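You operate a simulated robot arm through the tools that you are given. There is no shell and no other tool.

You run a simulated robot arm. Do the job below in one go: nothing can be reset, and whatever is moved stays where it is left.

Task
Doff the yellow-ended package onto the black peg and mount the purple tube.
Fine: free the holder first; lock it on the tube and shut the hood again.

The check looks at the end state, three seconds after you hand in, the way a careful person would. Anything else that was tipped, shoved, dropped, spilled or broken makes it a failure.

Robot
A 7-joint arm with a three-finger gripper, fixed in place. Base frame: the origin is at the foot of the arm, x ahead of it, y to its left, z up; the work surface is at about z = 0.82. Readings come in m, rad, newtons and seconds.
Its first joint turns from -2.897 to 2.897 rad. Payload 2.69 kg.
The TCP is the grasp point between the finger pads, 0.03 m short of the fingertips. In the tool frame z runs along the fingers and y along their closing line. Largest opening 0.128 m; the body of the gripper starts 0.117 m behind the TCP.
Orientation is told as [roll, pitch, yaw] about the base's x, y, z axes, in that order, counted from this pose: with the fingers straight down and closing along the base's y, the tool's x points along the base's -x, its y along +y and its z along -z.

Tools
- The arm moves only by the tool send_rows. Its argument "moves" is a list of rows, each a list of 3 entries, a list of its own where there are three numbers: the shift along the base's x, y, z in m, then the turn, a rotation vector about the base's x, y, z in rad, then the opening in per cent of the stroke, from 0 (shut) to 100 (fully open). In form: [[[dx, dy, dz], [wx, wy, wz], hand], ...]. A call has 1 to 20 rows; each row shifts and turns the commanded pose from where the row before left it. A row lasts 0.2 s, in which the tool goes at most 0.05 m and 0.15 rad; a call with a longer step from one row to the next is refused whole, and so is a gripper value outside its range. A pose out of reach is approached as far as the arm can. The call stops where the force on the tool passes 80 N (or 10 N more than at its start, if that is more) or the arm is blocked; 0.2 s more then pass. Each finger halts on what it meets, pressing with about 22 N; the grip force reading is that of the motor and also rises with nothing between the fingers. The clock runs only during rows and for 0.2 s after the last one: add rows that do not move to give the fingers time. It gives the time, the measured TCP pose, the force on the tool (base axes), the opening and the grip force at its end, in the units of the frame above (readings bear some noise), with the torque about the TCP (base axes, N m) and any sound that the robot's microphone picked up.
- Cameras (640 x 400 px; columns grow to the right, rows downward): "scene" is fixed at [0.4144, 0.6525, 1.6645]; the picture's right is [-0.89, -0.46, 0.00], its down [-0.26, 0.50, -0.83] and it looks along [0.38, -0.73, -0.56] (base axes); focal length 281 px, centre (320, 200). "wrist" rides on the gripper at [0.058, 0.054, -0.131] in the tool frame; the picture's right is [-0.68, 0.74, 0.00], its down [-0.62, -0.57, -0.55] and it looks along [-0.40, -0.37, 0.84] (tool axes); focal length 234 px, centre (320, 200). There is no depth. A picture from a camera that has moved, and an enlarged one, comes with that camera's place and axes in the base frame and with its lens. The place of the scene camera against the robot may be out by one fixed shift of up to 0.018 m in any direction.
- capture(camera): a new picture of that camera. The clock stands still meanwhile.
- lift_body(by): slides the trunk up (or, below 0, down) by that many m; the arm rides with it, the base frame stays. It gives what a move gives, with no picture.
- enlarge(camera, box): a new picture of the part [left, top, right, bottom] of that camera's present view, enlarged. The clock stands still meanwhile.
- close_job(): hands the job in; it is judged then, once.

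Places have to be worked out from the pictures, the camera data and where the tool is seen. Open the gripper and draw the arm clear of the work before you hand the job in, unless the task says otherwise.

The tools are called after "Request:" by a JSON object that holds its "method" and its "body". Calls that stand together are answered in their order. send_rows: Moves the arm, as the interface text tells. Its arguments: {"type":"object","properties":{"moves":{"type":"array","items":{"type":"array"}}},"required":["moves"]} The other tools are called the same way: lift_body (by) slides the trunk up or down; capture (camera) takes a picture; enlarge (camera, box) takes an enlarged picture of a part of a camera's view; close_job () hands the job in.

At the start:

```text
time_s: 0.0
ee_pos: [0.5167, -0.1618, 1.3304]
ee_rot: [0.0, -0.002, -0.001]
force: [-0.3, -0.2, 0.4]
moment: [0.0, 0.01, 0.03]
gripper_width: 0.1279
gripper_force: 0.1
trunk travel left (down, up): [-0.2, 0.15]
```

scene: 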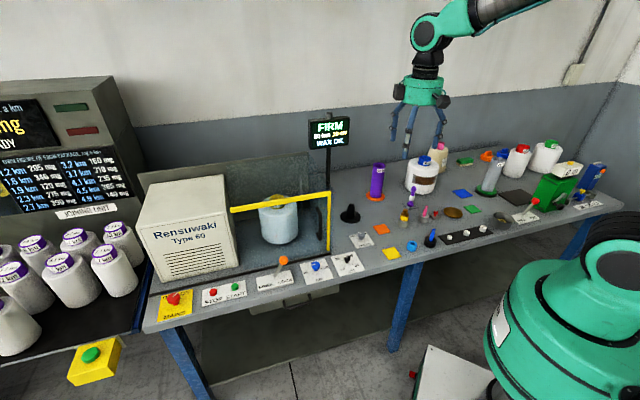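
wrist: 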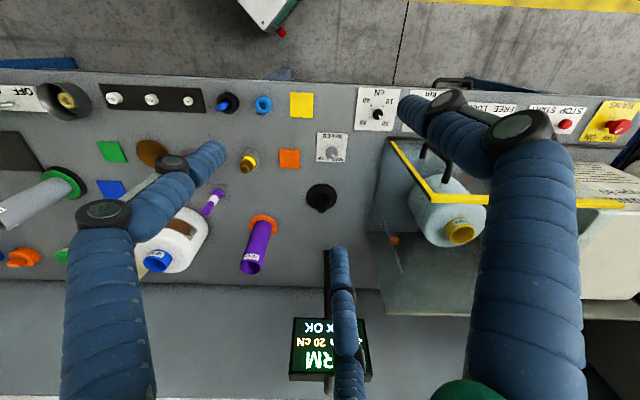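

I start by looking closely at the machine: winder with yellow-framed hood, package with a yellow end inside, controls along the front. I enlarge the views first.

Request:
{"method": "enlarge", "body": {"camera": "scene", "box": [130, 150, 370, 330]}}

Request:
{"method": "enlarge", "body": {"camera": "scene", "box": [330, 120, 620, 290]}}

Request:
{"method": "enlarge", "body": {"camera": "wrist", "box": [300, 60, 640, 300]}}

Request:
{"method": "enlarge", "body": {"camera": "wrist", "box": [0, 60, 360, 300]}}

Request:
{"method": "enlarge", "body": {"camera": "scene", "box": [220, 180, 340, 260]}}

Request:
{"method": "enlarge", "body": {"camera": "scene", "box": [150, 240, 370, 330]}}

```text
2.22 times, centred on (250, 240) of scene
camera zoom: at [0.4144, 0.6525, 1.6645], right [-0.89, -0.46, 0.0], down [-0.26, 0.5, -0.83], along [0.38, -0.73, -0.56], focal length 625 px, centre (476, 111)
```

zoom: 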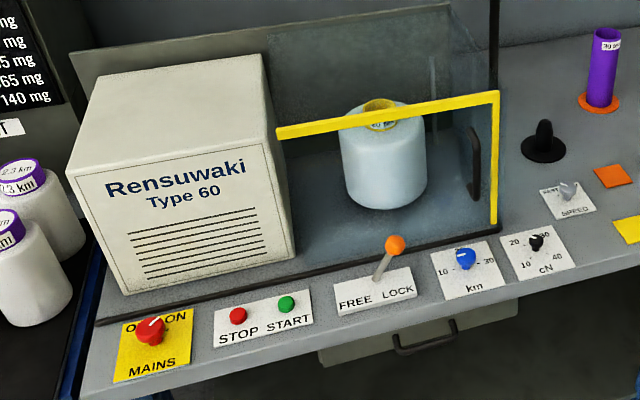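

```text
2.21 times, centred on (475, 205) of scene
camera zoom: at [0.4144, 0.6525, 1.6645], right [-0.89, -0.46, 0.0], down [-0.26, 0.5, -0.83], along [0.38, -0.73, -0.56], focal length 621 px, centre (-22, 189)
```

zoom: 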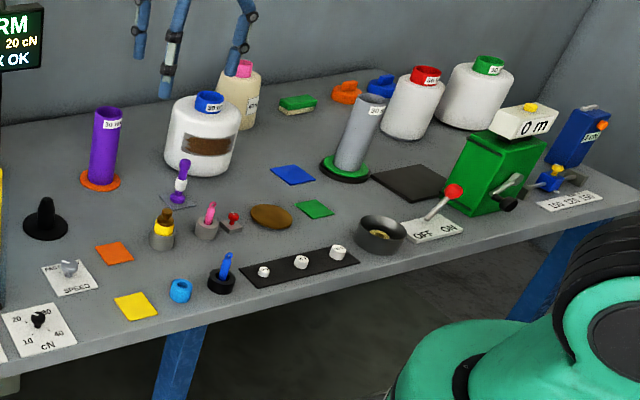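

```text
1.67 times, centred on (470, 180) of wrist
camera zoom: at [0.4594, -0.1072, 1.4622], right [0.68, 0.74, 0.0], down [0.62, -0.57, 0.55], along [0.4, -0.37, -0.84], focal length 390 px, centre (70, 233)
```

zoom: 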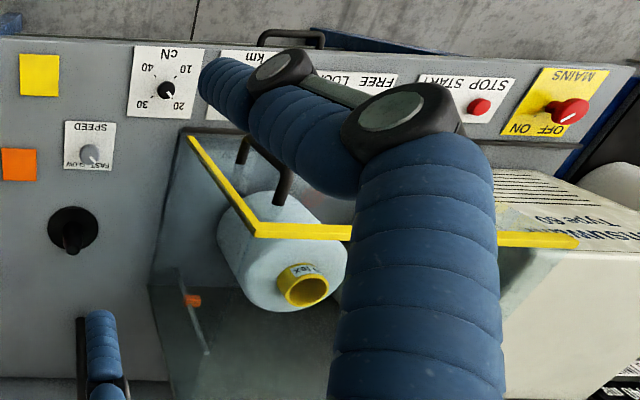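

```text
1.67 times, centred on (180, 180) of wrist
camera zoom: at [0.4594, -0.1072, 1.4622], right [0.68, 0.74, 0.0], down [0.62, -0.57, 0.55], along [0.4, -0.37, -0.84], focal length 390 px, centre (553, 233)
```

zoom: 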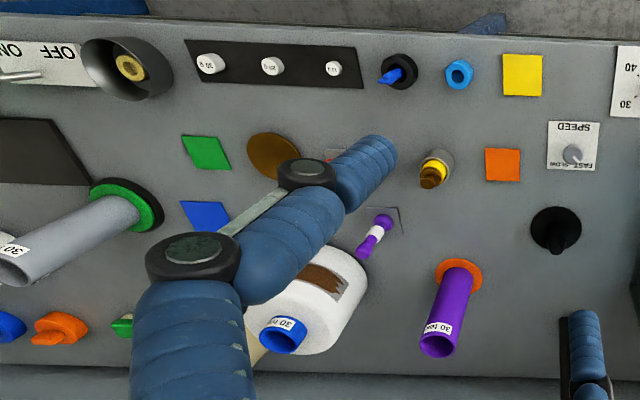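

```text
5.00 times, centred on (280, 220) of scene
camera zoom: at [0.4144, 0.6525, 1.6645], right [-0.89, -0.46, 0.0], down [-0.26, 0.5, -0.83], along [0.38, -0.73, -0.56], focal length 1406 px, centre (520, 100)
```

zoom: 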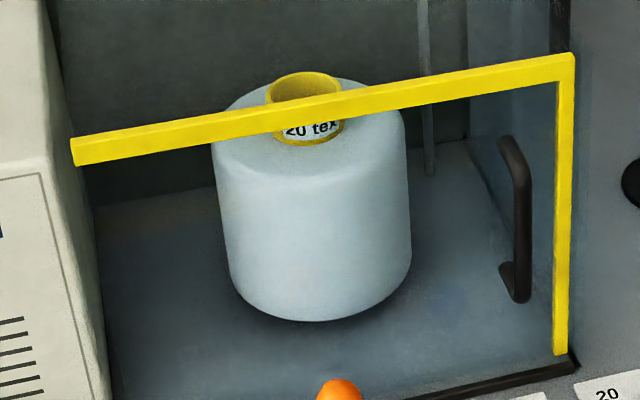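

```text
2.91 times, centred on (260, 285) of scene
camera zoom: at [0.4144, 0.6525, 1.6645], right [-0.89, -0.46, 0.0], down [-0.26, 0.5, -0.83], along [0.38, -0.73, -0.56], focal length 818 px, centre (494, -47)
```

zoom: 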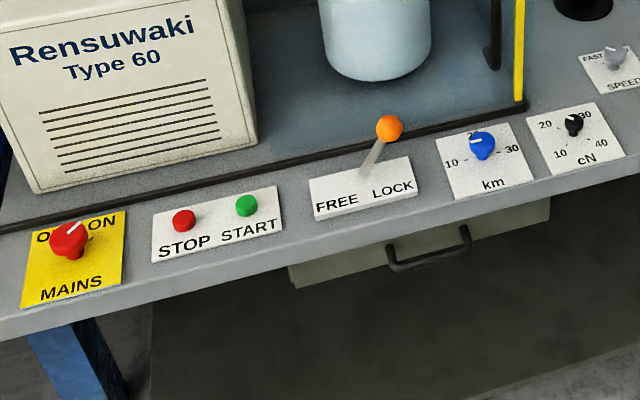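

I want a close look at the gripper itself, the display, and the package/peg/tube geometry before moving.

Request:
{"method": "enlarge", "body": {"camera": "scene", "box": [380, 60, 480, 180]}}

Request:
{"method": "enlarge", "body": {"camera": "scene", "box": [300, 105, 360, 155]}}

Request:
{"method": "capture", "body": {"camera": "wrist"}}

Request:
{"method": "enlarge", "body": {"camera": "scene", "box": [0, 70, 160, 220]}}

Request:
{"method": "enlarge", "body": {"camera": "scene", "box": [330, 150, 430, 270]}}

```text
3.33 times, centred on (430, 120) of scene
camera zoom: at [0.4144, 0.6525, 1.6645], right [-0.89, -0.46, 0.0], down [-0.26, 0.5, -0.83], along [0.38, -0.73, -0.56], focal length 938 px, centre (-47, 467)
```

zoom: 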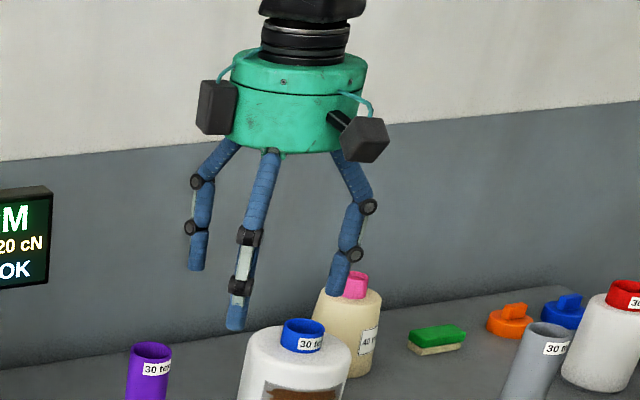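

```text
8.00 times, centred on (330, 130) of scene
camera zoom: at [0.4144, 0.6525, 1.6645], right [-0.89, -0.46, 0.0], down [-0.26, 0.5, -0.83], along [0.38, -0.73, -0.56], focal length 2250 px, centre (240, 760)
```

zoom: 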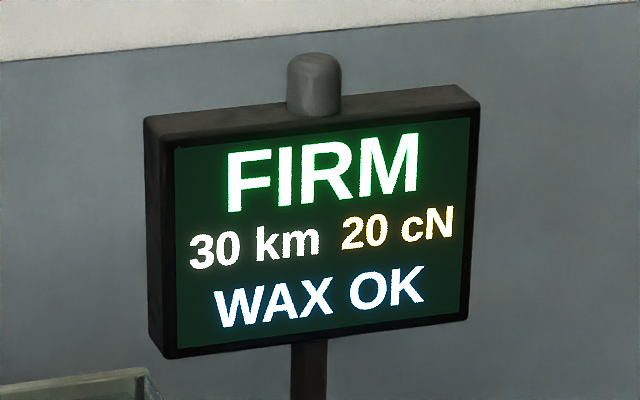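

```text
taken
camera wrist: at [0.4594, -0.1072, 1.4622], right [0.68, 0.74, 0.0], down [0.62, -0.57, 0.55], along [0.4, -0.37, -0.84], focal length 234 px, centre (320, 200)
```

wrist: 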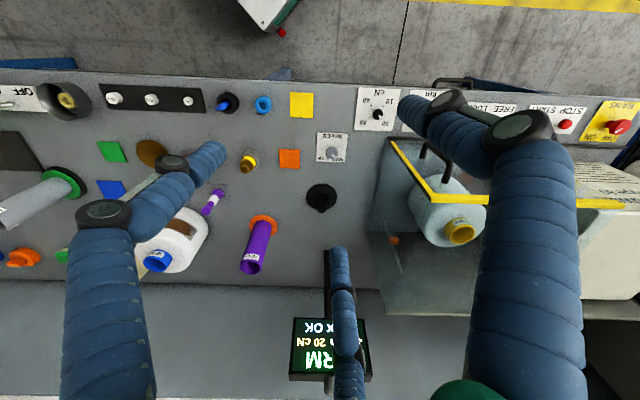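

```text
2.67 times, centred on (80, 145) of scene
camera zoom: at [0.4144, 0.6525, 1.6645], right [-0.89, -0.46, 0.0], down [-0.26, 0.5, -0.83], along [0.38, -0.73, -0.56], focal length 750 px, centre (960, 347)
```

zoom: 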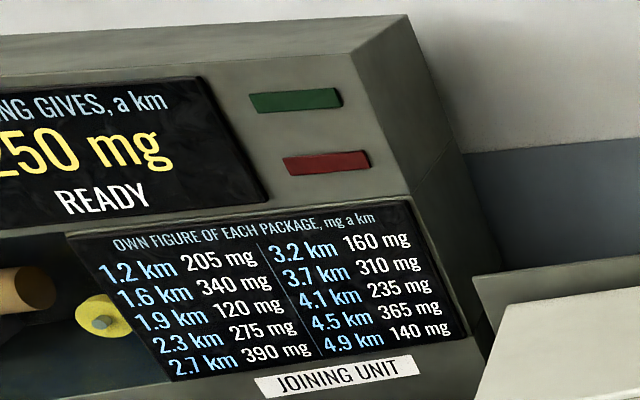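

```text
3.33 times, centred on (380, 210) of scene
camera zoom: at [0.4144, 0.6525, 1.6645], right [-0.89, -0.46, 0.0], down [-0.26, 0.5, -0.83], along [0.38, -0.73, -0.56], focal length 938 px, centre (120, 167)
```

zoom: 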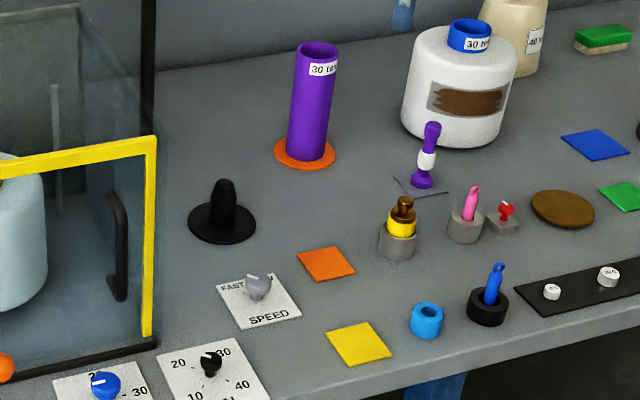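

The controls read: lever FREE (left) / LOCK (right) leaning to LOCK, a front panel with yellow frame, vertical handle and a floor rail running in front of the house – probably a sliding hood. I move the wrist camera in front of the machine at a safe height for a better look.

Request:
{"method": "send_rows", "body": {"moves": [[[0.03, 0.02, 0.004], [0, 0, 0], 100], [[0.03, 0.02, 0.004], [0, 0, 0], 100], [[0.03, 0.02, 0.004], [0, 0, 0], 100], [[0.03, 0.02, 0.004], [0, 0, 0], 100], [[0.03, 0.02, 0.004], [0, 0, 0], 100], [[0.03, 0.02, 0.004], [0, 0, 0], 100], [[0.03, 0.02, 0.0], [0, 0, 0], 100], [[0.03, 0.02, 0.0], [0, 0, 0], 100], [[0.03, 0.02, 0.0], [0, 0, 0], 100]]}}

Request:
{"method": "capture", "body": {"camera": "wrist"}}

Request:
{"method": "capture", "body": {"camera": "scene"}}

```text
time_s: 2.0
ee_pos: [0.7871, 0.0168, 1.3547]
ee_rot: [0.0, 0.002, 0.001]
force: [-0.3, -0.6, -0.6]
moment: [0.02, 0.0, 0.0]
gripper_width: 0.1281
gripper_force: 0.1
trunk travel left (down, up): [-0.2, 0.15]
```

```text
taken
camera wrist: at [0.7293, 0.0717, 1.4858], right [0.68, 0.74, 0.0], down [0.62, -0.57, 0.55], along [0.4, -0.37, -0.84], focal length 234 px, centre (320, 200)
```

wrist: 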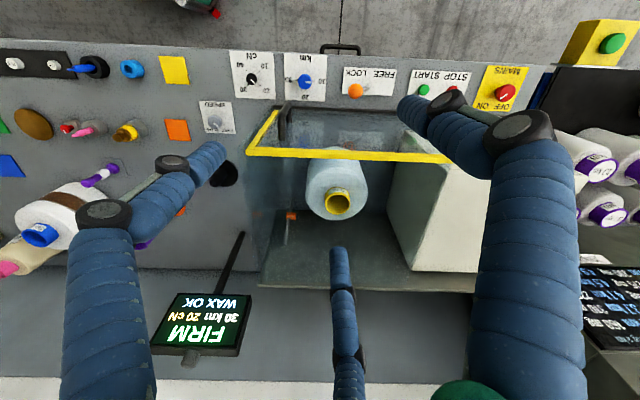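

```text
taken
```

scene: 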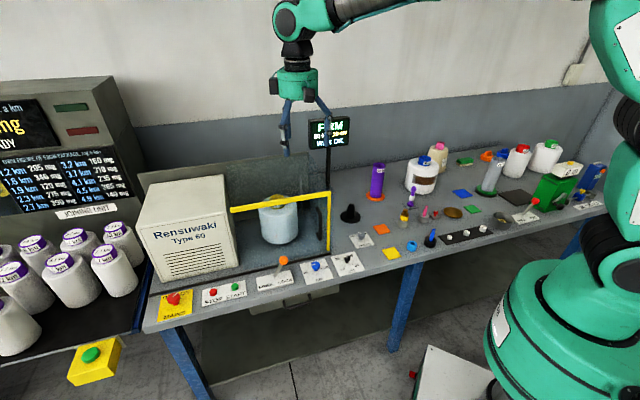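

Request:
{"method": "enlarge", "body": {"camera": "wrist", "box": [230, 90, 430, 290]}}

Request:
{"method": "enlarge", "body": {"camera": "wrist", "box": [220, 40, 470, 120]}}

```text
2.00 times, centred on (330, 190) of wrist
camera zoom: at [0.7293, 0.0717, 1.4858], right [0.68, 0.74, 0.0], down [0.62, -0.57, 0.55], along [0.4, -0.37, -0.84], focal length 468 px, centre (300, 220)
```

zoom: 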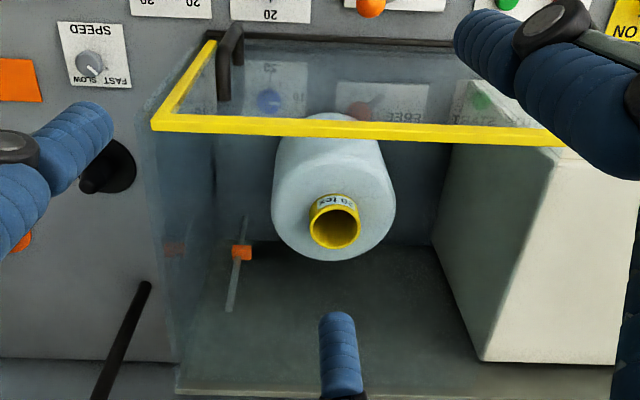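

```text
2.56 times, centred on (345, 80) of wrist
camera zoom: at [0.7293, 0.0717, 1.4858], right [0.68, 0.74, 0.0], down [0.62, -0.57, 0.55], along [0.4, -0.37, -0.84], focal length 600 px, centre (256, 507)
```

zoom: 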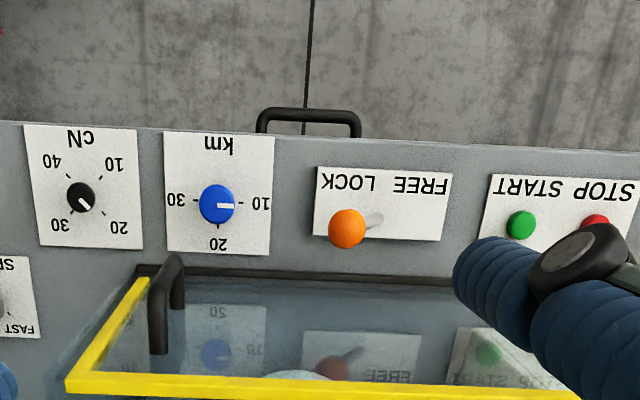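

The hood appears to be a glass front in a floor rail that should slide toward the house; the lever leans to LOCK. I back off toward the front and tilt the tool so that the wrist camera looks more horizontally at the hood.

Request:
{"method": "send_rows", "body": {"moves": [[[-0.025, 0.012, -0.01], [-0.09, -0.09, 0], 100], [[-0.025, 0.012, -0.01], [-0.09, -0.09, 0], 100], [[-0.025, 0.012, -0.02], [-0.09, -0.09, 0], 100], [[-0.025, 0.012, -0.02], [-0.09, -0.09, 0], 100], [[-0.025, 0.012, -0.02], [-0.09, -0.09, 0], 100]]}}

Request:
{"method": "capture", "body": {"camera": "wrist"}}

```text
time_s: 3.2
ee_pos: [0.6609, 0.0777, 1.2745]
ee_rot: [-0.482, -0.436, 0.112]
force: [0.0, 0.3, 0.4]
moment: [-0.01, 0.01, 0.02]
gripper_width: 0.1279
gripper_force: 0.0
trunk travel left (down, up): [-0.2, 0.15]
```

```text
taken
camera wrist: at [0.5595, 0.1766, 1.3326], right [0.68, 0.73, -0.02], down [0.27, -0.22, 0.94], along [0.68, -0.65, -0.34], focal length 234 px, centre (320, 200)
```

wrist: 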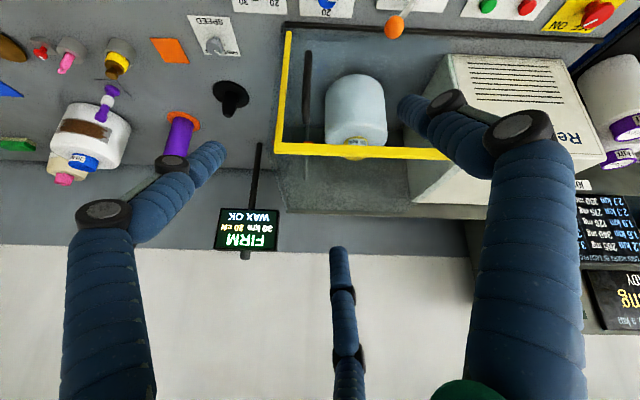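

Request:
{"method": "enlarge", "body": {"camera": "wrist", "box": [260, 20, 420, 180]}}

Request:
{"method": "enlarge", "body": {"camera": "wrist", "box": [380, 0, 640, 170]}}

Request:
{"method": "enlarge", "body": {"camera": "wrist", "box": [20, 20, 280, 200]}}

```text
2.50 times, centred on (340, 100) of wrist
camera zoom: at [0.5595, 0.1766, 1.3326], right [0.68, 0.73, -0.02], down [0.27, -0.22, 0.94], along [0.68, -0.65, -0.34], focal length 585 px, centre (270, 450)
```

zoom: 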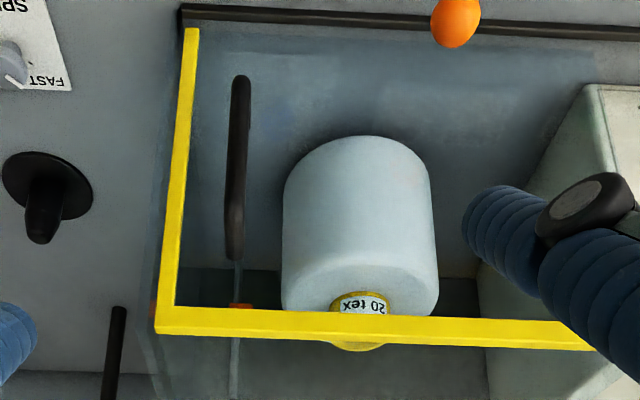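

```text
2.35 times, centred on (510, 85) of wrist
camera zoom: at [0.5595, 0.1766, 1.3326], right [0.68, 0.73, -0.02], down [0.27, -0.22, 0.94], along [0.68, -0.65, -0.34], focal length 551 px, centre (-127, 471)
```

zoom: 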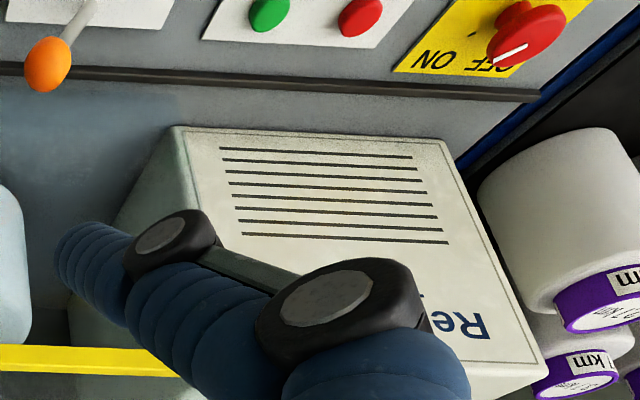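

```text
2.22 times, centred on (150, 110) of wrist
camera zoom: at [0.5595, 0.1766, 1.3326], right [0.68, 0.73, -0.02], down [0.27, -0.22, 0.94], along [0.68, -0.65, -0.34], focal length 520 px, centre (698, 400)
```

zoom: 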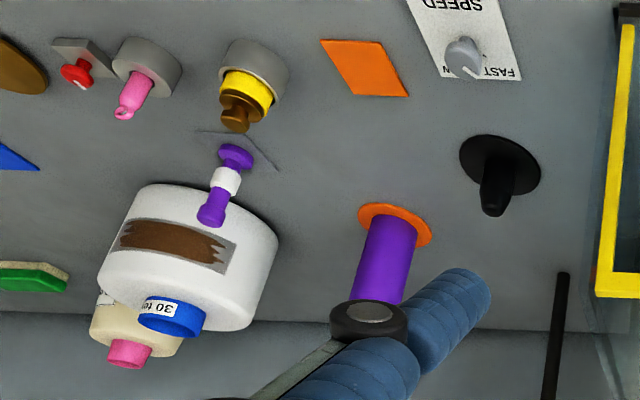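

Views agree: front glass panel with vertical handle at its right end, rail running past the house front, so it slides toward the house. The orange lever knob sits near (0.84, 0.076, ~0.93), leaning to LOCK; I straighten the tool, yaw -45° so the fingers line up with the table, close them and hover short of the lever to look again.

Request:
{"method": "send_rows", "body": {"moves": [[[0.005, -0.01, 0], [0.09, 0.09, 0], 100], [[0.005, -0.01, 0], [0.09, 0.09, 0], 100], [[0.005, -0.01, 0], [0.09, 0.09, 0], 100], [[0.005, -0.01, 0], [0.09, 0.09, 0], 100], [[0.005, -0.01, 0], [0.09, 0.09, 0], 100], [[0.005, 0, 0], [0, 0, -0.131], 100], [[0.005, 0, 0], [0, 0, -0.131], 100], [[0.005, 0, 0], [0, 0, -0.131], 80], [[0.005, 0, 0], [0, 0, -0.131], 50], [[0.005, 0, 0], [0, 0, -0.131], 20], [[0.005, 0, 0], [0, 0, -0.131], 0], [[0, 0, 0], [0, 0, 0], 0]]}}

Request:
{"method": "capture", "body": {"camera": "wrist"}}

```text
time_s: 5.8
ee_pos: [0.7164, 0.0274, 1.2734]
ee_rot: [0.0, 0.001, -0.79]
force: [-0.4, -0.2, -0.4]
moment: [0.01, 0.04, -0.01]
gripper_width: 0.0018
gripper_force: 21.7
trunk travel left (down, up): [-0.2, 0.15]
```

```text
taken
camera wrist: at [0.7149, 0.1082, 1.4055], right [1.0, 0.04, 0.0], down [0.03, -0.84, 0.55], along [0.02, -0.55, -0.84], focal length 234 px, centre (320, 200)
```

wrist: 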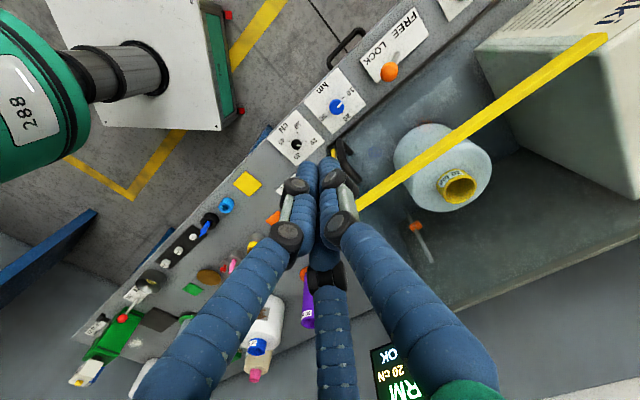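

Triangulating two views puts the lever knob at about (0.8435, 0.076, 0.907). I bring the closed fingers down on the LOCK side of it, leaned slightly away from the glass, without touching.

Request:
{"method": "send_rows", "body": {"moves": [[[0.0184, 0.0026, -0.0387], [-0.0707, -0.0707, 0], 0], [[0.0184, 0.0026, -0.0387], [-0.0707, -0.0707, 0], 0], [[0.0184, 0.0026, -0.0387], [-0.0707, -0.0707, 0], 0], [[0.0184, 0.0026, -0.0387], [0, 0, 0], 0], [[0.0184, 0.0026, -0.0387], [0, 0, 0], 0], [[0, 0, -0.03], [0, 0, 0], 0], [[0, 0, -0.03], [0, 0, 0], 0], [[0, 0, -0.03], [0, 0, 0], 0], [[0, 0, -0.03], [0, 0, 0], 0], [[0, 0, -0.03], [0, 0, 0], 0]]}}

Request:
{"method": "capture", "body": {"camera": "scene"}}

Request:
{"method": "capture", "body": {"camera": "wrist"}}

```text
time_s: 8.0
ee_pos: [0.8083, 0.0419, 0.931]
ee_rot: [0.001, -0.302, -0.788]
force: [0.4, -0.1, -0.2]
moment: [-0.01, 0.03, 0.02]
gripper_width: 0.0021
gripper_force: 22.1
trunk travel left (down, up): [-0.2, 0.15]
```

```text
taken
```

scene: 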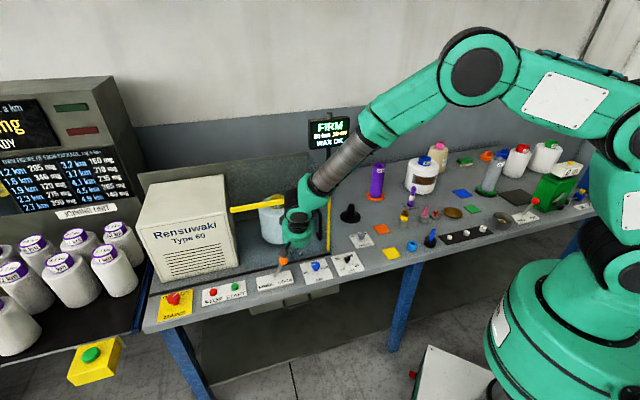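

```text
taken
camera wrist: at [0.781, 0.1471, 1.0389], right [0.98, 0.06, 0.2], down [-0.1, -0.7, 0.71], along [0.18, -0.71, -0.68], focal length 234 px, centre (320, 200)
```

wrist: 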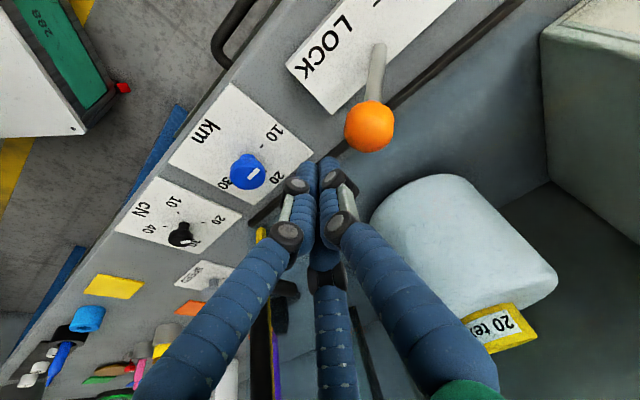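

The knob shows where expected relative to the fingers. I lower 15 mm and push slowly along the table toward FREE, watching the force.

Request:
{"method": "send_rows", "body": {"moves": [[[0, 0, -0.015], [0, 0, 0], 0], [[0.0071, 0.0071, 0], [0, 0, 0], 0], [[0.0071, 0.0071, 0], [0, 0, 0], 0], [[0.0071, 0.0071, 0], [0, 0, 0], 0], [[0.0071, 0.0071, 0], [0, 0, 0], 0], [[0.0071, 0.0071, 0], [0, 0, 0], 0], [[0.0071, 0.0071, 0], [0, 0, 0], 0], [[0.0071, 0.0071, 0], [0, 0, 0], 0]]}}

Request:
{"method": "capture", "body": {"camera": "wrist"}}

```text
time_s: 9.8
ee_pos: [0.8584, 0.0901, 0.9166]
ee_rot: [-0.002, -0.302, -0.79]
force: [-0.1, -0.7, -0.2]
moment: [-0.01, 0.0, 0.02]
gripper_width: 0.0024
gripper_force: 22.1
trunk travel left (down, up): [-0.2, 0.15]
```

```text
taken
camera wrist: at [0.8307, 0.1965, 1.025], right [0.98, 0.06, 0.2], down [-0.1, -0.7, 0.71], along [0.18, -0.71, -0.68], focal length 234 px, centre (320, 200)
```

wrist: 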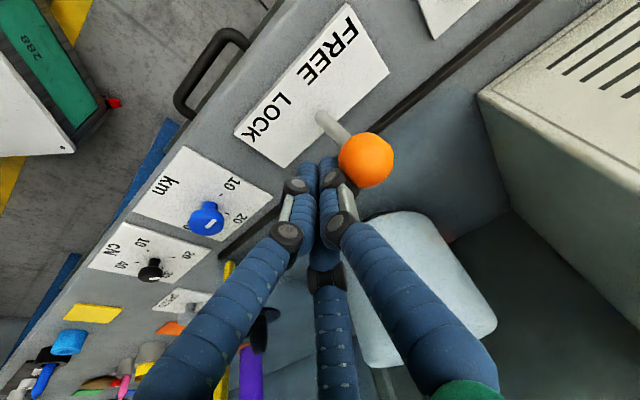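

The lever follows the fingers with almost no force. I keep pushing until it goes over to FREE.

Request:
{"method": "send_rows", "body": {"moves": [[[0.0071, 0.0071, 0], [0, 0, 0], 0], [[0.0071, 0.0071, 0], [0, 0, 0], 0], [[0.0071, 0.0071, 0], [0, 0, 0], 0], [[0.0071, 0.0071, 0], [0, 0, 0], 0]]}}

Request:
{"method": "capture", "body": {"camera": "wrist"}}

```text
time_s: 11.0
ee_pos: [0.8784, 0.1103, 0.9139]
ee_rot: [-0.013, -0.296, -0.791]
force: [-24.5, -19.9, 20.2]
moment: [-0.2, -0.11, 0.03]
gripper_width: 0.0019
gripper_force: 21.9
trunk travel left (down, up): [-0.2, 0.15]
stopped in row 4: the force on the tool passed its limit at 83 N (the readings are from after the stop); the commanded pose is now the measured one
```

```text
taken
camera wrist: at [0.8542, 0.2172, 1.0219], right [0.98, 0.06, 0.19], down [-0.1, -0.7, 0.71], along [0.17, -0.72, -0.68], focal length 234 px, centre (320, 200)
```

wrist: 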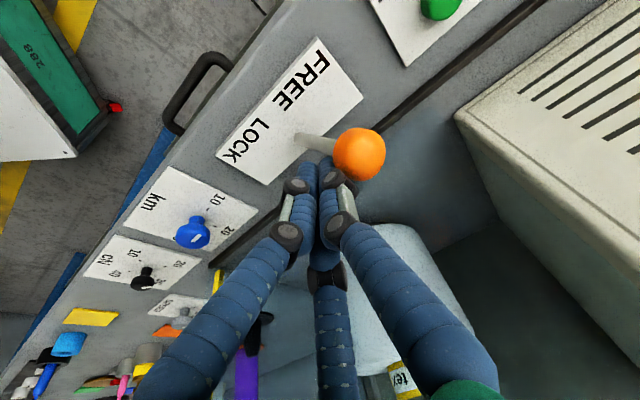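

The lever hit its end stop on the FREE side (force rose sharply). I back off the fingers, rise and look whether it stays on FREE.

Request:
{"method": "send_rows", "body": {"moves": [[[-0.0071, -0.0071, 0], [0, 0, 0], 0], [[-0.0141, -0.0141, 0], [0, 0, 0], 0], [[-0.0141, -0.0141, 0.01], [0, 0, 0], 0], [[-0.01, -0.01, 0.03], [0, 0, 0], 0], [[0, 0, 0.04], [0, 0, 0], 0], [[0, 0, 0.04], [0, 0, 0], 0], [[0, 0, 0.04], [0, 0, 0], 0]]}}

Request:
{"method": "capture", "body": {"camera": "wrist"}}

Request:
{"method": "enlarge", "body": {"camera": "scene", "box": [200, 180, 360, 300]}}

```text
time_s: 12.6
ee_pos: [0.8375, 0.069, 1.0742]
ee_rot: [-0.015, -0.296, -0.789]
force: [-0.8, -0.4, 0.0]
moment: [-0.02, -0.03, 0.01]
gripper_width: 0.0022
gripper_force: 22.0
trunk travel left (down, up): [-0.2, 0.15]
```

```text
taken
camera wrist: at [0.8127, 0.1757, 1.1813], right [0.98, 0.06, 0.19], down [-0.09, -0.7, 0.71], along [0.17, -0.71, -0.68], focal length 234 px, centre (320, 200)
```

wrist: 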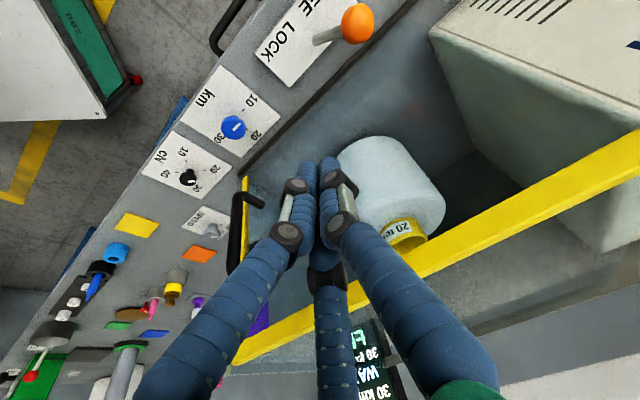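

```text
3.33 times, centred on (280, 240) of scene
camera zoom: at [0.4144, 0.6525, 1.6645], right [-0.89, -0.46, 0.0], down [-0.26, 0.5, -0.83], along [0.38, -0.73, -0.56], focal length 938 px, centre (453, 67)
```

zoom: 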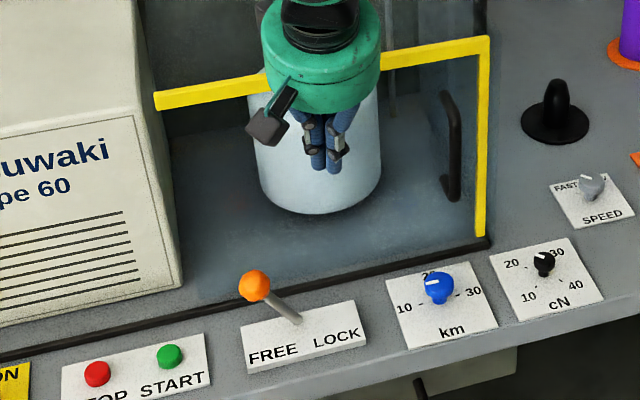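

Lever stays at FREE. Now I inspect the hood handle and check whether the enclosure has a top pane.

Request:
{"method": "enlarge", "body": {"camera": "wrist", "box": [200, 130, 360, 380]}}

Request:
{"method": "enlarge", "body": {"camera": "wrist", "box": [360, 100, 640, 300]}}

Request:
{"method": "enlarge", "body": {"camera": "scene", "box": [220, 140, 360, 220]}}

```text
1.60 times, centred on (280, 255) of wrist
camera zoom: at [0.8127, 0.1757, 1.1813], right [0.98, 0.06, 0.19], down [-0.09, -0.7, 0.71], along [0.17, -0.71, -0.68], focal length 375 px, centre (384, 112)
```

zoom: 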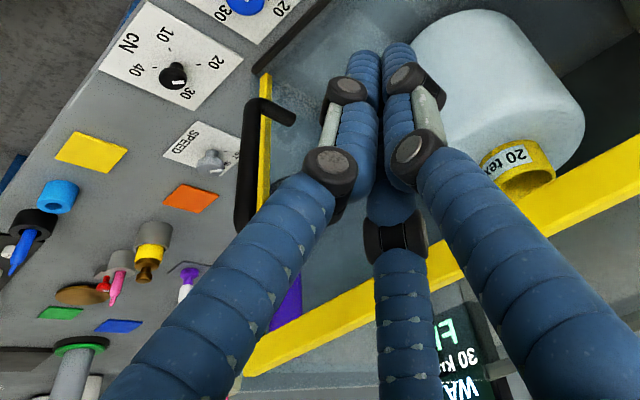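

```text
2.00 times, centred on (500, 200) of wrist
camera zoom: at [0.8127, 0.1757, 1.1813], right [0.98, 0.06, 0.19], down [-0.09, -0.7, 0.71], along [0.17, -0.71, -0.68], focal length 468 px, centre (-40, 200)
```

zoom: 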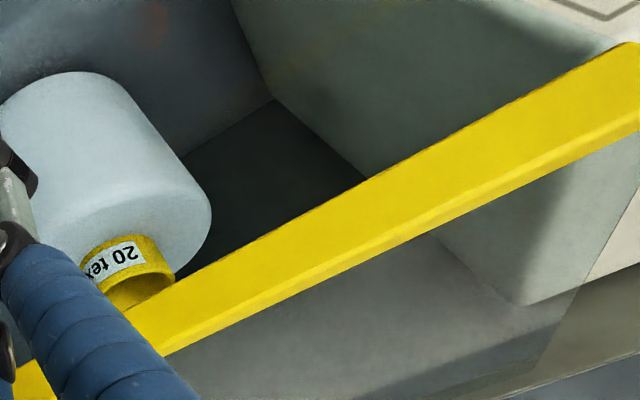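

```text
4.57 times, centred on (290, 180) of scene
camera zoom: at [0.4144, 0.6525, 1.6645], right [-0.89, -0.46, 0.0], down [-0.26, 0.5, -0.83], along [0.38, -0.73, -0.56], focal length 1286 px, centre (457, 291)
```

zoom: 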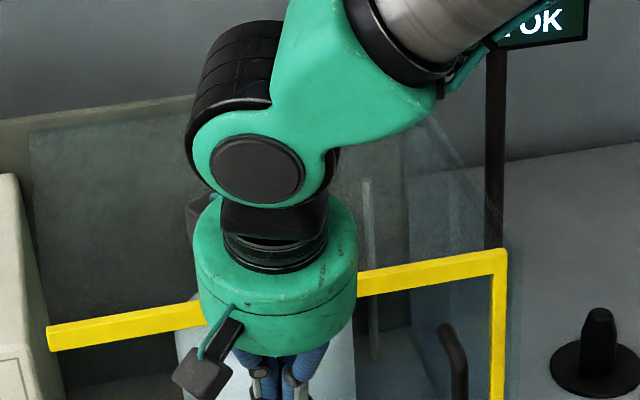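

A top pane and front pane both belong to the hood, which must telescope over the house along the rail. The handle bar is about (0.760, -0.054), z 0.94–1.06; I hover over it with fingers partly open and check alignment.

Request:
{"method": "send_rows", "body": {"moves": [[[0, 0, 0.045], [0, 0, 0], 0], [[0, 0, 0.045], [0, 0, 0], 20], [[-0.0194, -0.0307, 0], [0, 0, 0], 40], [[-0.0194, -0.0307, 0], [0, 0, 0], 40], [[-0.0194, -0.0307, 0], [0, 0, 0], 40], [[-0.0194, -0.0307, 0], [0, 0, 0], 40], [[0, 0, 0], [0, 0, 0], 40]]}}

Request:
{"method": "capture", "body": {"camera": "wrist"}}

Request:
{"method": "enlarge", "body": {"camera": "scene", "box": [260, 120, 400, 260]}}

```text
time_s: 14.2
ee_pos: [0.758, -0.0555, 1.1615]
ee_rot: [-0.015, -0.296, -0.79]
force: [-0.3, -1.2, -0.6]
moment: [0.08, -0.05, 0.0]
gripper_width: 0.0512
gripper_force: 0.0
trunk travel left (down, up): [-0.2, 0.15]
```

```text
taken
camera wrist: at [0.7326, 0.0514, 1.2694], right [0.98, 0.06, 0.19], down [-0.09, -0.7, 0.71], along [0.17, -0.71, -0.68], focal length 234 px, centre (320, 200)
```

wrist: 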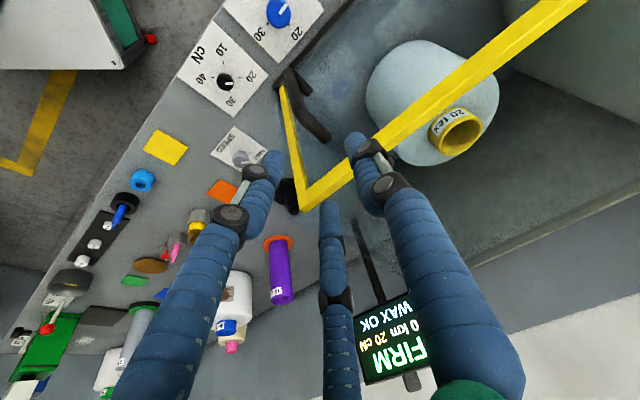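

```text
2.86 times, centred on (330, 190) of scene
camera zoom: at [0.4144, 0.6525, 1.6645], right [-0.89, -0.46, 0.0], down [-0.26, 0.5, -0.83], along [0.38, -0.73, -0.56], focal length 804 px, centre (291, 229)
```

zoom: 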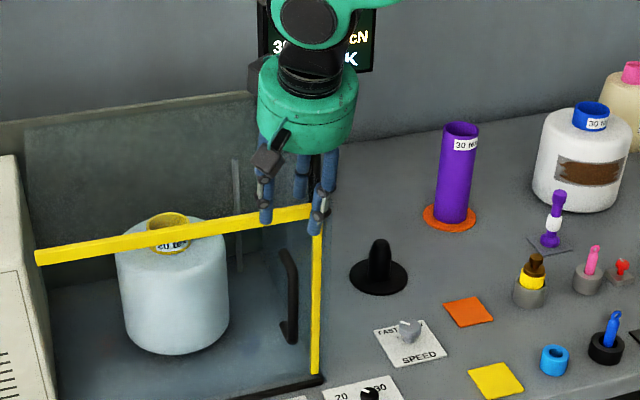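

I enlarge the handle region to resolve its bar and stubs precisely.

Request:
{"method": "enlarge", "body": {"camera": "wrist", "box": [250, 50, 370, 220]}}

Request:
{"method": "enlarge", "body": {"camera": "scene", "box": [300, 180, 350, 260]}}

```text
2.35 times, centred on (310, 135) of wrist
camera zoom: at [0.7326, 0.0514, 1.2694], right [0.98, 0.06, 0.19], down [-0.09, -0.7, 0.71], along [0.17, -0.71, -0.68], focal length 551 px, centre (344, 353)
```

zoom: 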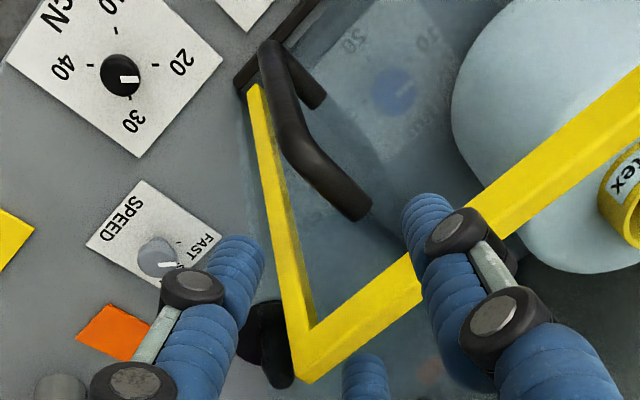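

```text
5.00 times, centred on (325, 220) of scene
camera zoom: at [0.4144, 0.6525, 1.6645], right [-0.89, -0.46, 0.0], down [-0.26, 0.5, -0.83], along [0.38, -0.73, -0.56], focal length 1406 px, centre (295, 100)
```

zoom: 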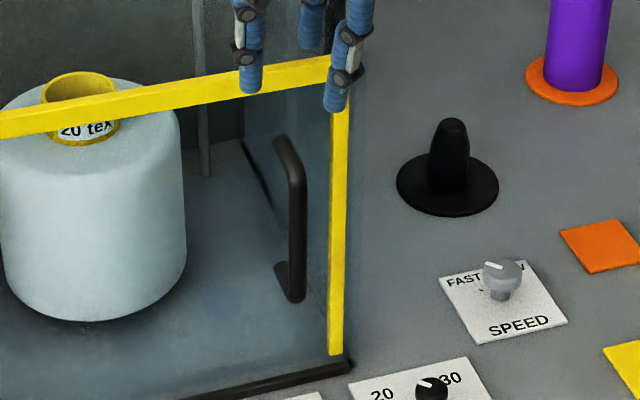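

The bar stands at about (0.760, -0.054), z 0.93–1.04, directly between the open fingers. I descend around it and close.

Request:
{"method": "send_rows", "body": {"moves": [[[0.002, 0.002, -0.03], [0, 0, 0], 40], [[0, 0, -0.03], [0, 0, 0], 40], [[0, 0, -0.03], [0, 0, 0], 40], [[0, 0, -0.03], [0, 0, 0], 40], [[0, 0, -0.03], [0, 0, 0], 40], [[0, 0, -0.022], [0, 0, 0], 40], [[0, 0, 0], [0, 0, 0], 15], [[0, 0, 0], [0, 0, 0], 0], [[0, 0, 0], [0, 0, 0], 0]]}}

Request:
{"method": "capture", "body": {"camera": "wrist"}}

Request:
{"method": "enlarge", "body": {"camera": "scene", "box": [260, 140, 380, 260]}}

```text
time_s: 16.2
ee_pos: [0.761, -0.0529, 0.99]
ee_rot: [-0.016, -0.294, -0.79]
force: [3.2, -3.1, -4.7]
moment: [-0.2, 0.9, -0.11]
gripper_width: 0.0209
gripper_force: 45.5
trunk travel left (down, up): [-0.2, 0.15]
```

```text
taken
camera wrist: at [0.736, 0.0545, 1.0978], right [0.98, 0.06, 0.19], down [-0.09, -0.7, 0.71], along [0.17, -0.72, -0.68], focal length 234 px, centre (320, 200)
```

wrist: 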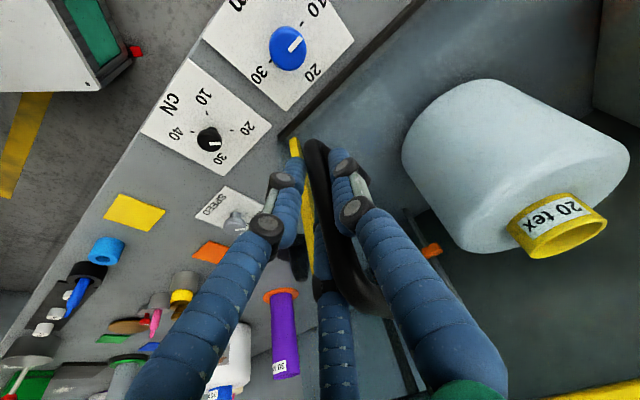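

```text
3.33 times, centred on (320, 200) of scene
camera zoom: at [0.4144, 0.6525, 1.6645], right [-0.89, -0.46, 0.0], down [-0.26, 0.5, -0.83], along [0.38, -0.73, -0.56], focal length 938 px, centre (320, 200)
```

zoom: 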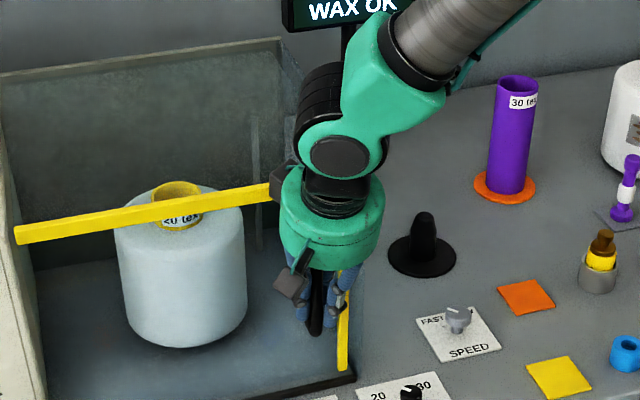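

The handle is gripped (21 mm wide). I slide it a few centimetres toward the house and check that the hood follows freely.

Request:
{"method": "send_rows", "body": {"moves": [[[0.0071, 0.0071, 0], [0, 0, 0], 0], [[0.0071, 0.0071, 0], [0, 0, 0], 0], [[0.0071, 0.0071, 0], [0, 0, 0], 0], [[0.0071, 0.0071, 0], [0, 0, 0], 0]]}}

Request:
{"method": "enlarge", "body": {"camera": "scene", "box": [200, 140, 380, 280]}}

Request:
{"method": "capture", "body": {"camera": "wrist"}}

```text
time_s: 17.2
ee_pos: [0.7891, -0.0233, 0.9893]
ee_rot: [-0.014, -0.295, -0.789]
force: [-2.3, 4.1, 0.6]
moment: [-0.84, 1.15, 0.07]
gripper_width: 0.0207
gripper_force: 45.0
trunk travel left (down, up): [-0.2, 0.15]
```

```text
2.86 times, centred on (290, 210) of scene
camera zoom: at [0.4144, 0.6525, 1.6645], right [-0.89, -0.46, 0.0], down [-0.26, 0.5, -0.83], along [0.38, -0.73, -0.56], focal length 804 px, centre (406, 171)
```

zoom: 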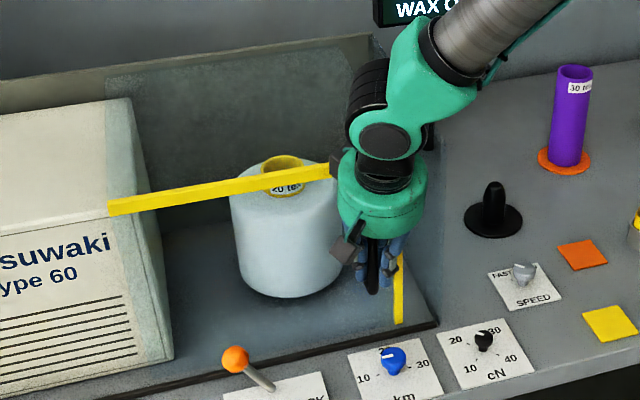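

```text
taken
camera wrist: at [0.7639, 0.0826, 1.0977], right [0.98, 0.06, 0.19], down [-0.09, -0.7, 0.71], along [0.17, -0.71, -0.68], focal length 234 px, centre (320, 200)
```

wrist: 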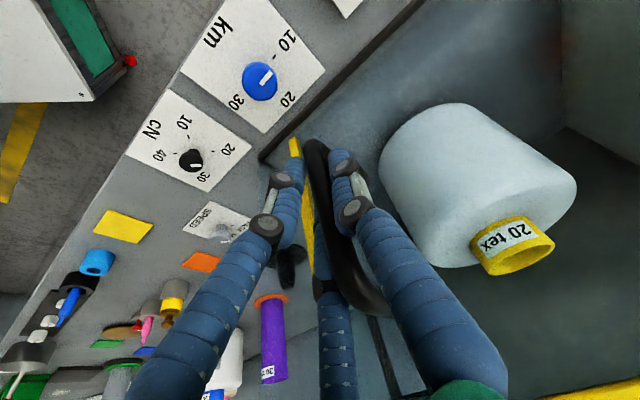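

The hood slides easily and the right side pane stays put. I continue sliding it over the house.

Request:
{"method": "send_rows", "body": {"moves": [[[0.0141, 0.0141, 0], [0, 0, 0], 0], [[0.0141, 0.0141, 0], [0, 0, 0], 0], [[0.0141, 0.0141, 0], [0, 0, 0], 0], [[0.0141, 0.0141, 0], [0, 0, 0], 0], [[0.0141, 0.0141, 0], [0, 0, 0], 0], [[0.0141, 0.0141, 0], [0, 0, 0], 0], [[0.0141, 0.0141, 0], [0, 0, 0], 0], [[0.0141, 0.0141, 0], [0, 0, 0], 0]]}}

Request:
{"method": "capture", "body": {"camera": "scene"}}

Request:
{"method": "capture", "body": {"camera": "wrist"}}

```text
time_s: 19.0
ee_pos: [0.9034, 0.0893, 0.9896]
ee_rot: [-0.013, -0.295, -0.788]
force: [-2.4, 8.0, -4.4]
moment: [-0.32, 1.42, 0.04]
gripper_width: 0.0209
gripper_force: 45.4
trunk travel left (down, up): [-0.2, 0.15]
```

```text
taken
```

scene: 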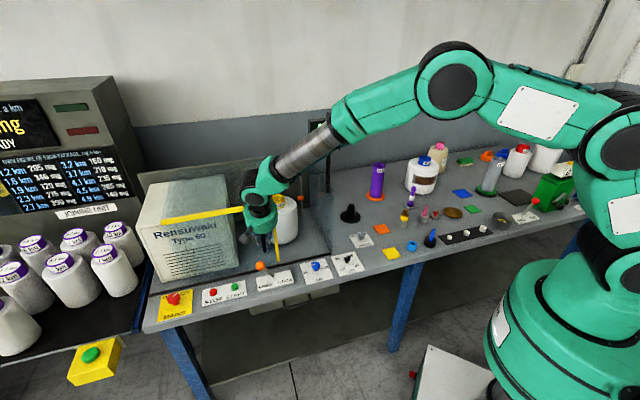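

```text
taken
camera wrist: at [0.8779, 0.1967, 1.0978], right [0.98, 0.06, 0.19], down [-0.09, -0.7, 0.71], along [0.17, -0.71, -0.68], focal length 234 px, centre (320, 200)
```

wrist: 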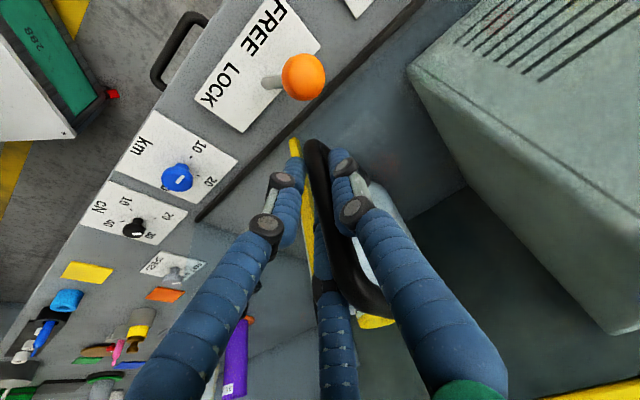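

The hood keeps sliding; the lever knob is below and clear of the fingers. I continue another 9 cm.

Request:
{"method": "send_rows", "body": {"moves": [[[0.0127, 0.0127, 0], [0, 0, 0], 0], [[0.0127, 0.0127, 0], [0, 0, 0], 0], [[0.0127, 0.0127, 0], [0, 0, 0], 0], [[0.0127, 0.0127, 0], [0, 0, 0], 0], [[0.0127, 0.0127, 0], [0, 0, 0], 0]]}}

Request:
{"method": "capture", "body": {"camera": "scene"}}

Request:
{"method": "capture", "body": {"camera": "wrist"}}

```text
time_s: 20.2
ee_pos: [0.967, 0.1521, 0.99]
ee_rot: [-0.014, -0.294, -0.79]
force: [8.5, -4.2, -8.0]
moment: [-1.06, 0.69, -0.01]
gripper_width: 0.021
gripper_force: 45.0
trunk travel left (down, up): [-0.2, 0.15]
```

```text
taken
```

scene: 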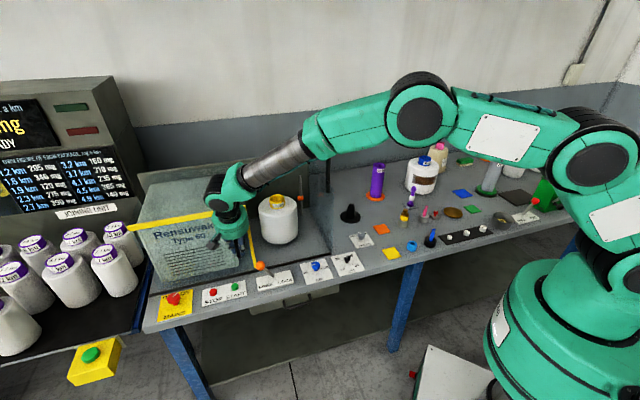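

```text
taken
camera wrist: at [0.941, 0.2599, 1.0978], right [0.98, 0.06, 0.19], down [-0.09, -0.7, 0.71], along [0.17, -0.71, -0.68], focal length 234 px, centre (320, 200)
```

wrist: 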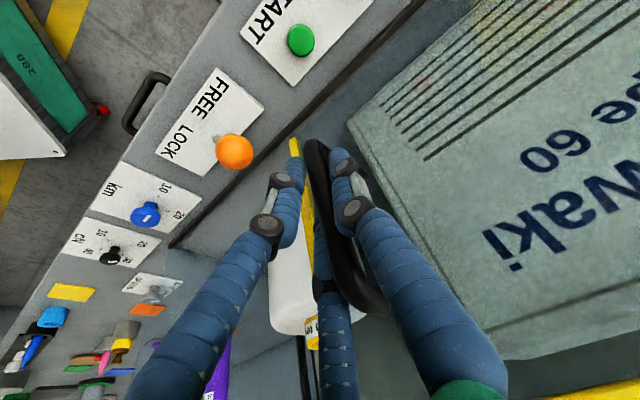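

The arm still has some reach, so I slide a bit more for extra clearance.

Request:
{"method": "send_rows", "body": {"moves": [[[0.0106, 0.0106, 0], [0, 0, 0], 0], [[0.0106, 0.0106, 0], [0, 0, 0], 0], [[0.0106, 0.0106, 0], [0, 0, 0], 0], [[0.0106, 0.0106, 0], [0, 0, 0], 0]]}}

Request:
{"method": "capture", "body": {"camera": "scene"}}

```text
time_s: 21.1
ee_pos: [0.9917, 0.1765, 0.9891]
ee_rot: [-0.036, -0.288, -0.792]
force: [-39.3, -12.7, 28.9]
moment: [-1.55, 1.25, 0.2]
gripper_width: 0.0225
gripper_force: 44.7
trunk travel left (down, up): [-0.2, 0.15]
stopped in row 4: the force on the tool passed its limit at 105 N (the readings are from after the stop); the commanded pose is now the measured one
```

```text
taken
```

scene: 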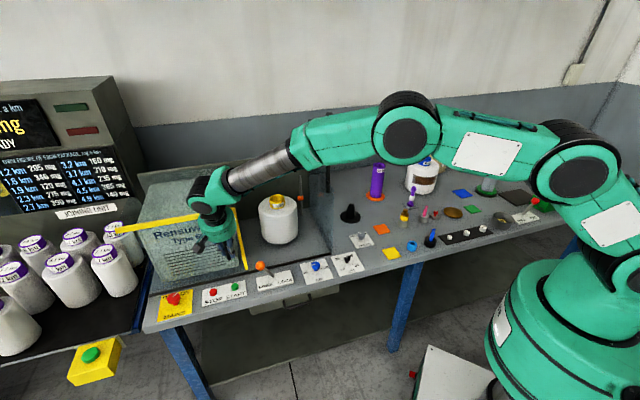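

The hood reached its end stop (door edge now beyond the package). I open the fingers and rise off the handle.

Request:
{"method": "send_rows", "body": {"moves": [[[-0.002, -0.002, 0], [0, 0, 0], 20], [[0, 0, 0], [0, 0, 0], 40], [[0, 0, 0], [0, 0, 0], 40], [[0, 0, 0.02], [0, 0, 0], 40], [[0, 0, 0.04], [0, 0, 0], 40], [[0, 0, 0.04], [0, 0, 0], 40], [[0, 0, 0.04], [0, 0, 0], 40], [[0, 0, 0.04], [0, 0, 0], 40]]}}

Request:
{"method": "capture", "body": {"camera": "wrist"}}

Request:
{"method": "enlarge", "body": {"camera": "scene", "box": [120, 150, 340, 300]}}

```text
time_s: 22.9
ee_pos: [0.9917, 0.1781, 1.1671]
ee_rot: [-0.033, -0.289, -0.788]
force: [-1.1, 0.4, 0.1]
moment: [0.01, -0.03, 0.03]
gripper_width: 0.051
gripper_force: 0.1
trunk travel left (down, up): [-0.2, 0.15]
```

```text
taken
camera wrist: at [0.9683, 0.2863, 1.2737], right [0.98, 0.05, 0.17], down [-0.09, -0.69, 0.72], along [0.15, -0.72, -0.67], focal length 234 px, centre (320, 200)
```

wrist: 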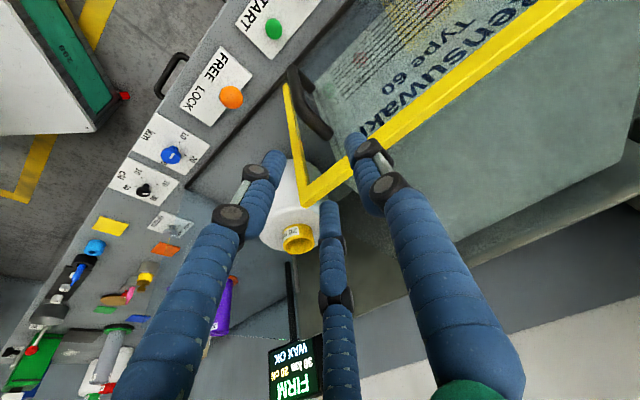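

```text
2.67 times, centred on (230, 225) of scene
camera zoom: at [0.4144, 0.6525, 1.6645], right [-0.89, -0.46, 0.0], down [-0.26, 0.5, -0.83], along [0.38, -0.73, -0.56], focal length 750 px, centre (560, 133)
```

zoom: 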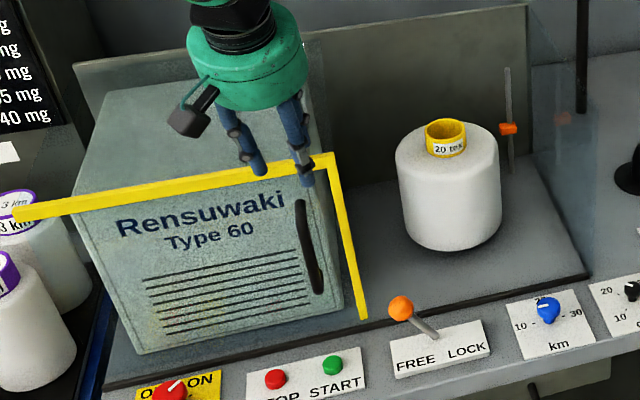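

The package is now exposed with the yellow tube end sticking up. I rise, straighten the tool and go to hover near it with yaw 0 for a close look.

Request:
{"method": "send_rows", "body": {"moves": [[[0, 0, 0.035], [0.0707, 0.0707, 0], 60], [[0, 0, 0.035], [0.0707, 0.0707, 0], 80], [[-0.01, 0, 0.035], [0.0665, 0.0665, 0], 100], [[-0.01, -0.045, 0], [0, 0, 0.131], 100], [[-0.01, -0.045, 0], [0, 0, 0.131], 100], [[-0.01, -0.045, 0], [0, 0, 0.131], 100], [[-0.01, -0.045, 0], [0, 0, 0.131], 100], [[-0.01, -0.045, 0], [0, 0, 0.131], 100], [[-0.01, -0.045, 0], [0, 0, 0.131], 100]]}}

Request:
{"method": "capture", "body": {"camera": "wrist"}}

Request:
{"method": "capture", "body": {"camera": "scene"}}

```text
time_s: 24.9
ee_pos: [0.9234, -0.0893, 1.2709]
ee_rot: [-0.036, 0.008, 0.001]
force: [-1.1, 0.7, 0.0]
moment: [-0.01, 0.01, 0.0]
gripper_width: 0.128
gripper_force: 0.1
trunk travel left (down, up): [-0.2, 0.15]
```

```text
taken
camera wrist: at [0.8666, -0.0297, 1.4006], right [0.68, 0.74, -0.03], down [0.62, -0.55, 0.56], along [0.4, -0.4, -0.83], focal length 234 px, centre (320, 200)
```

wrist: 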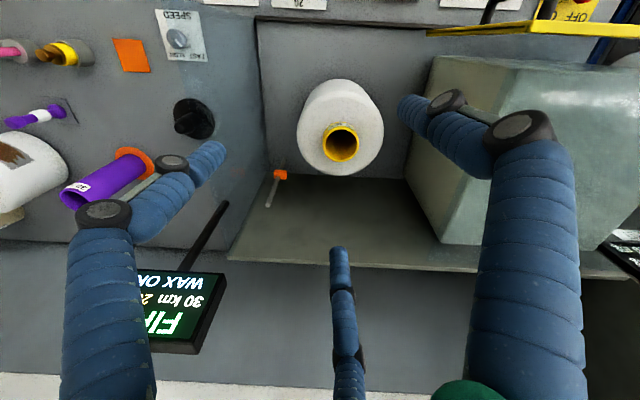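

```text
taken
```

scene: 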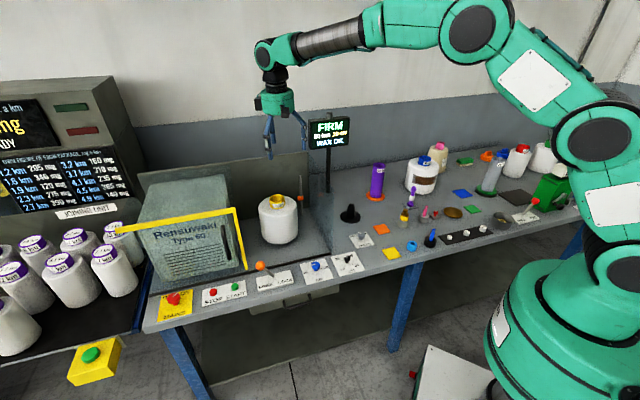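

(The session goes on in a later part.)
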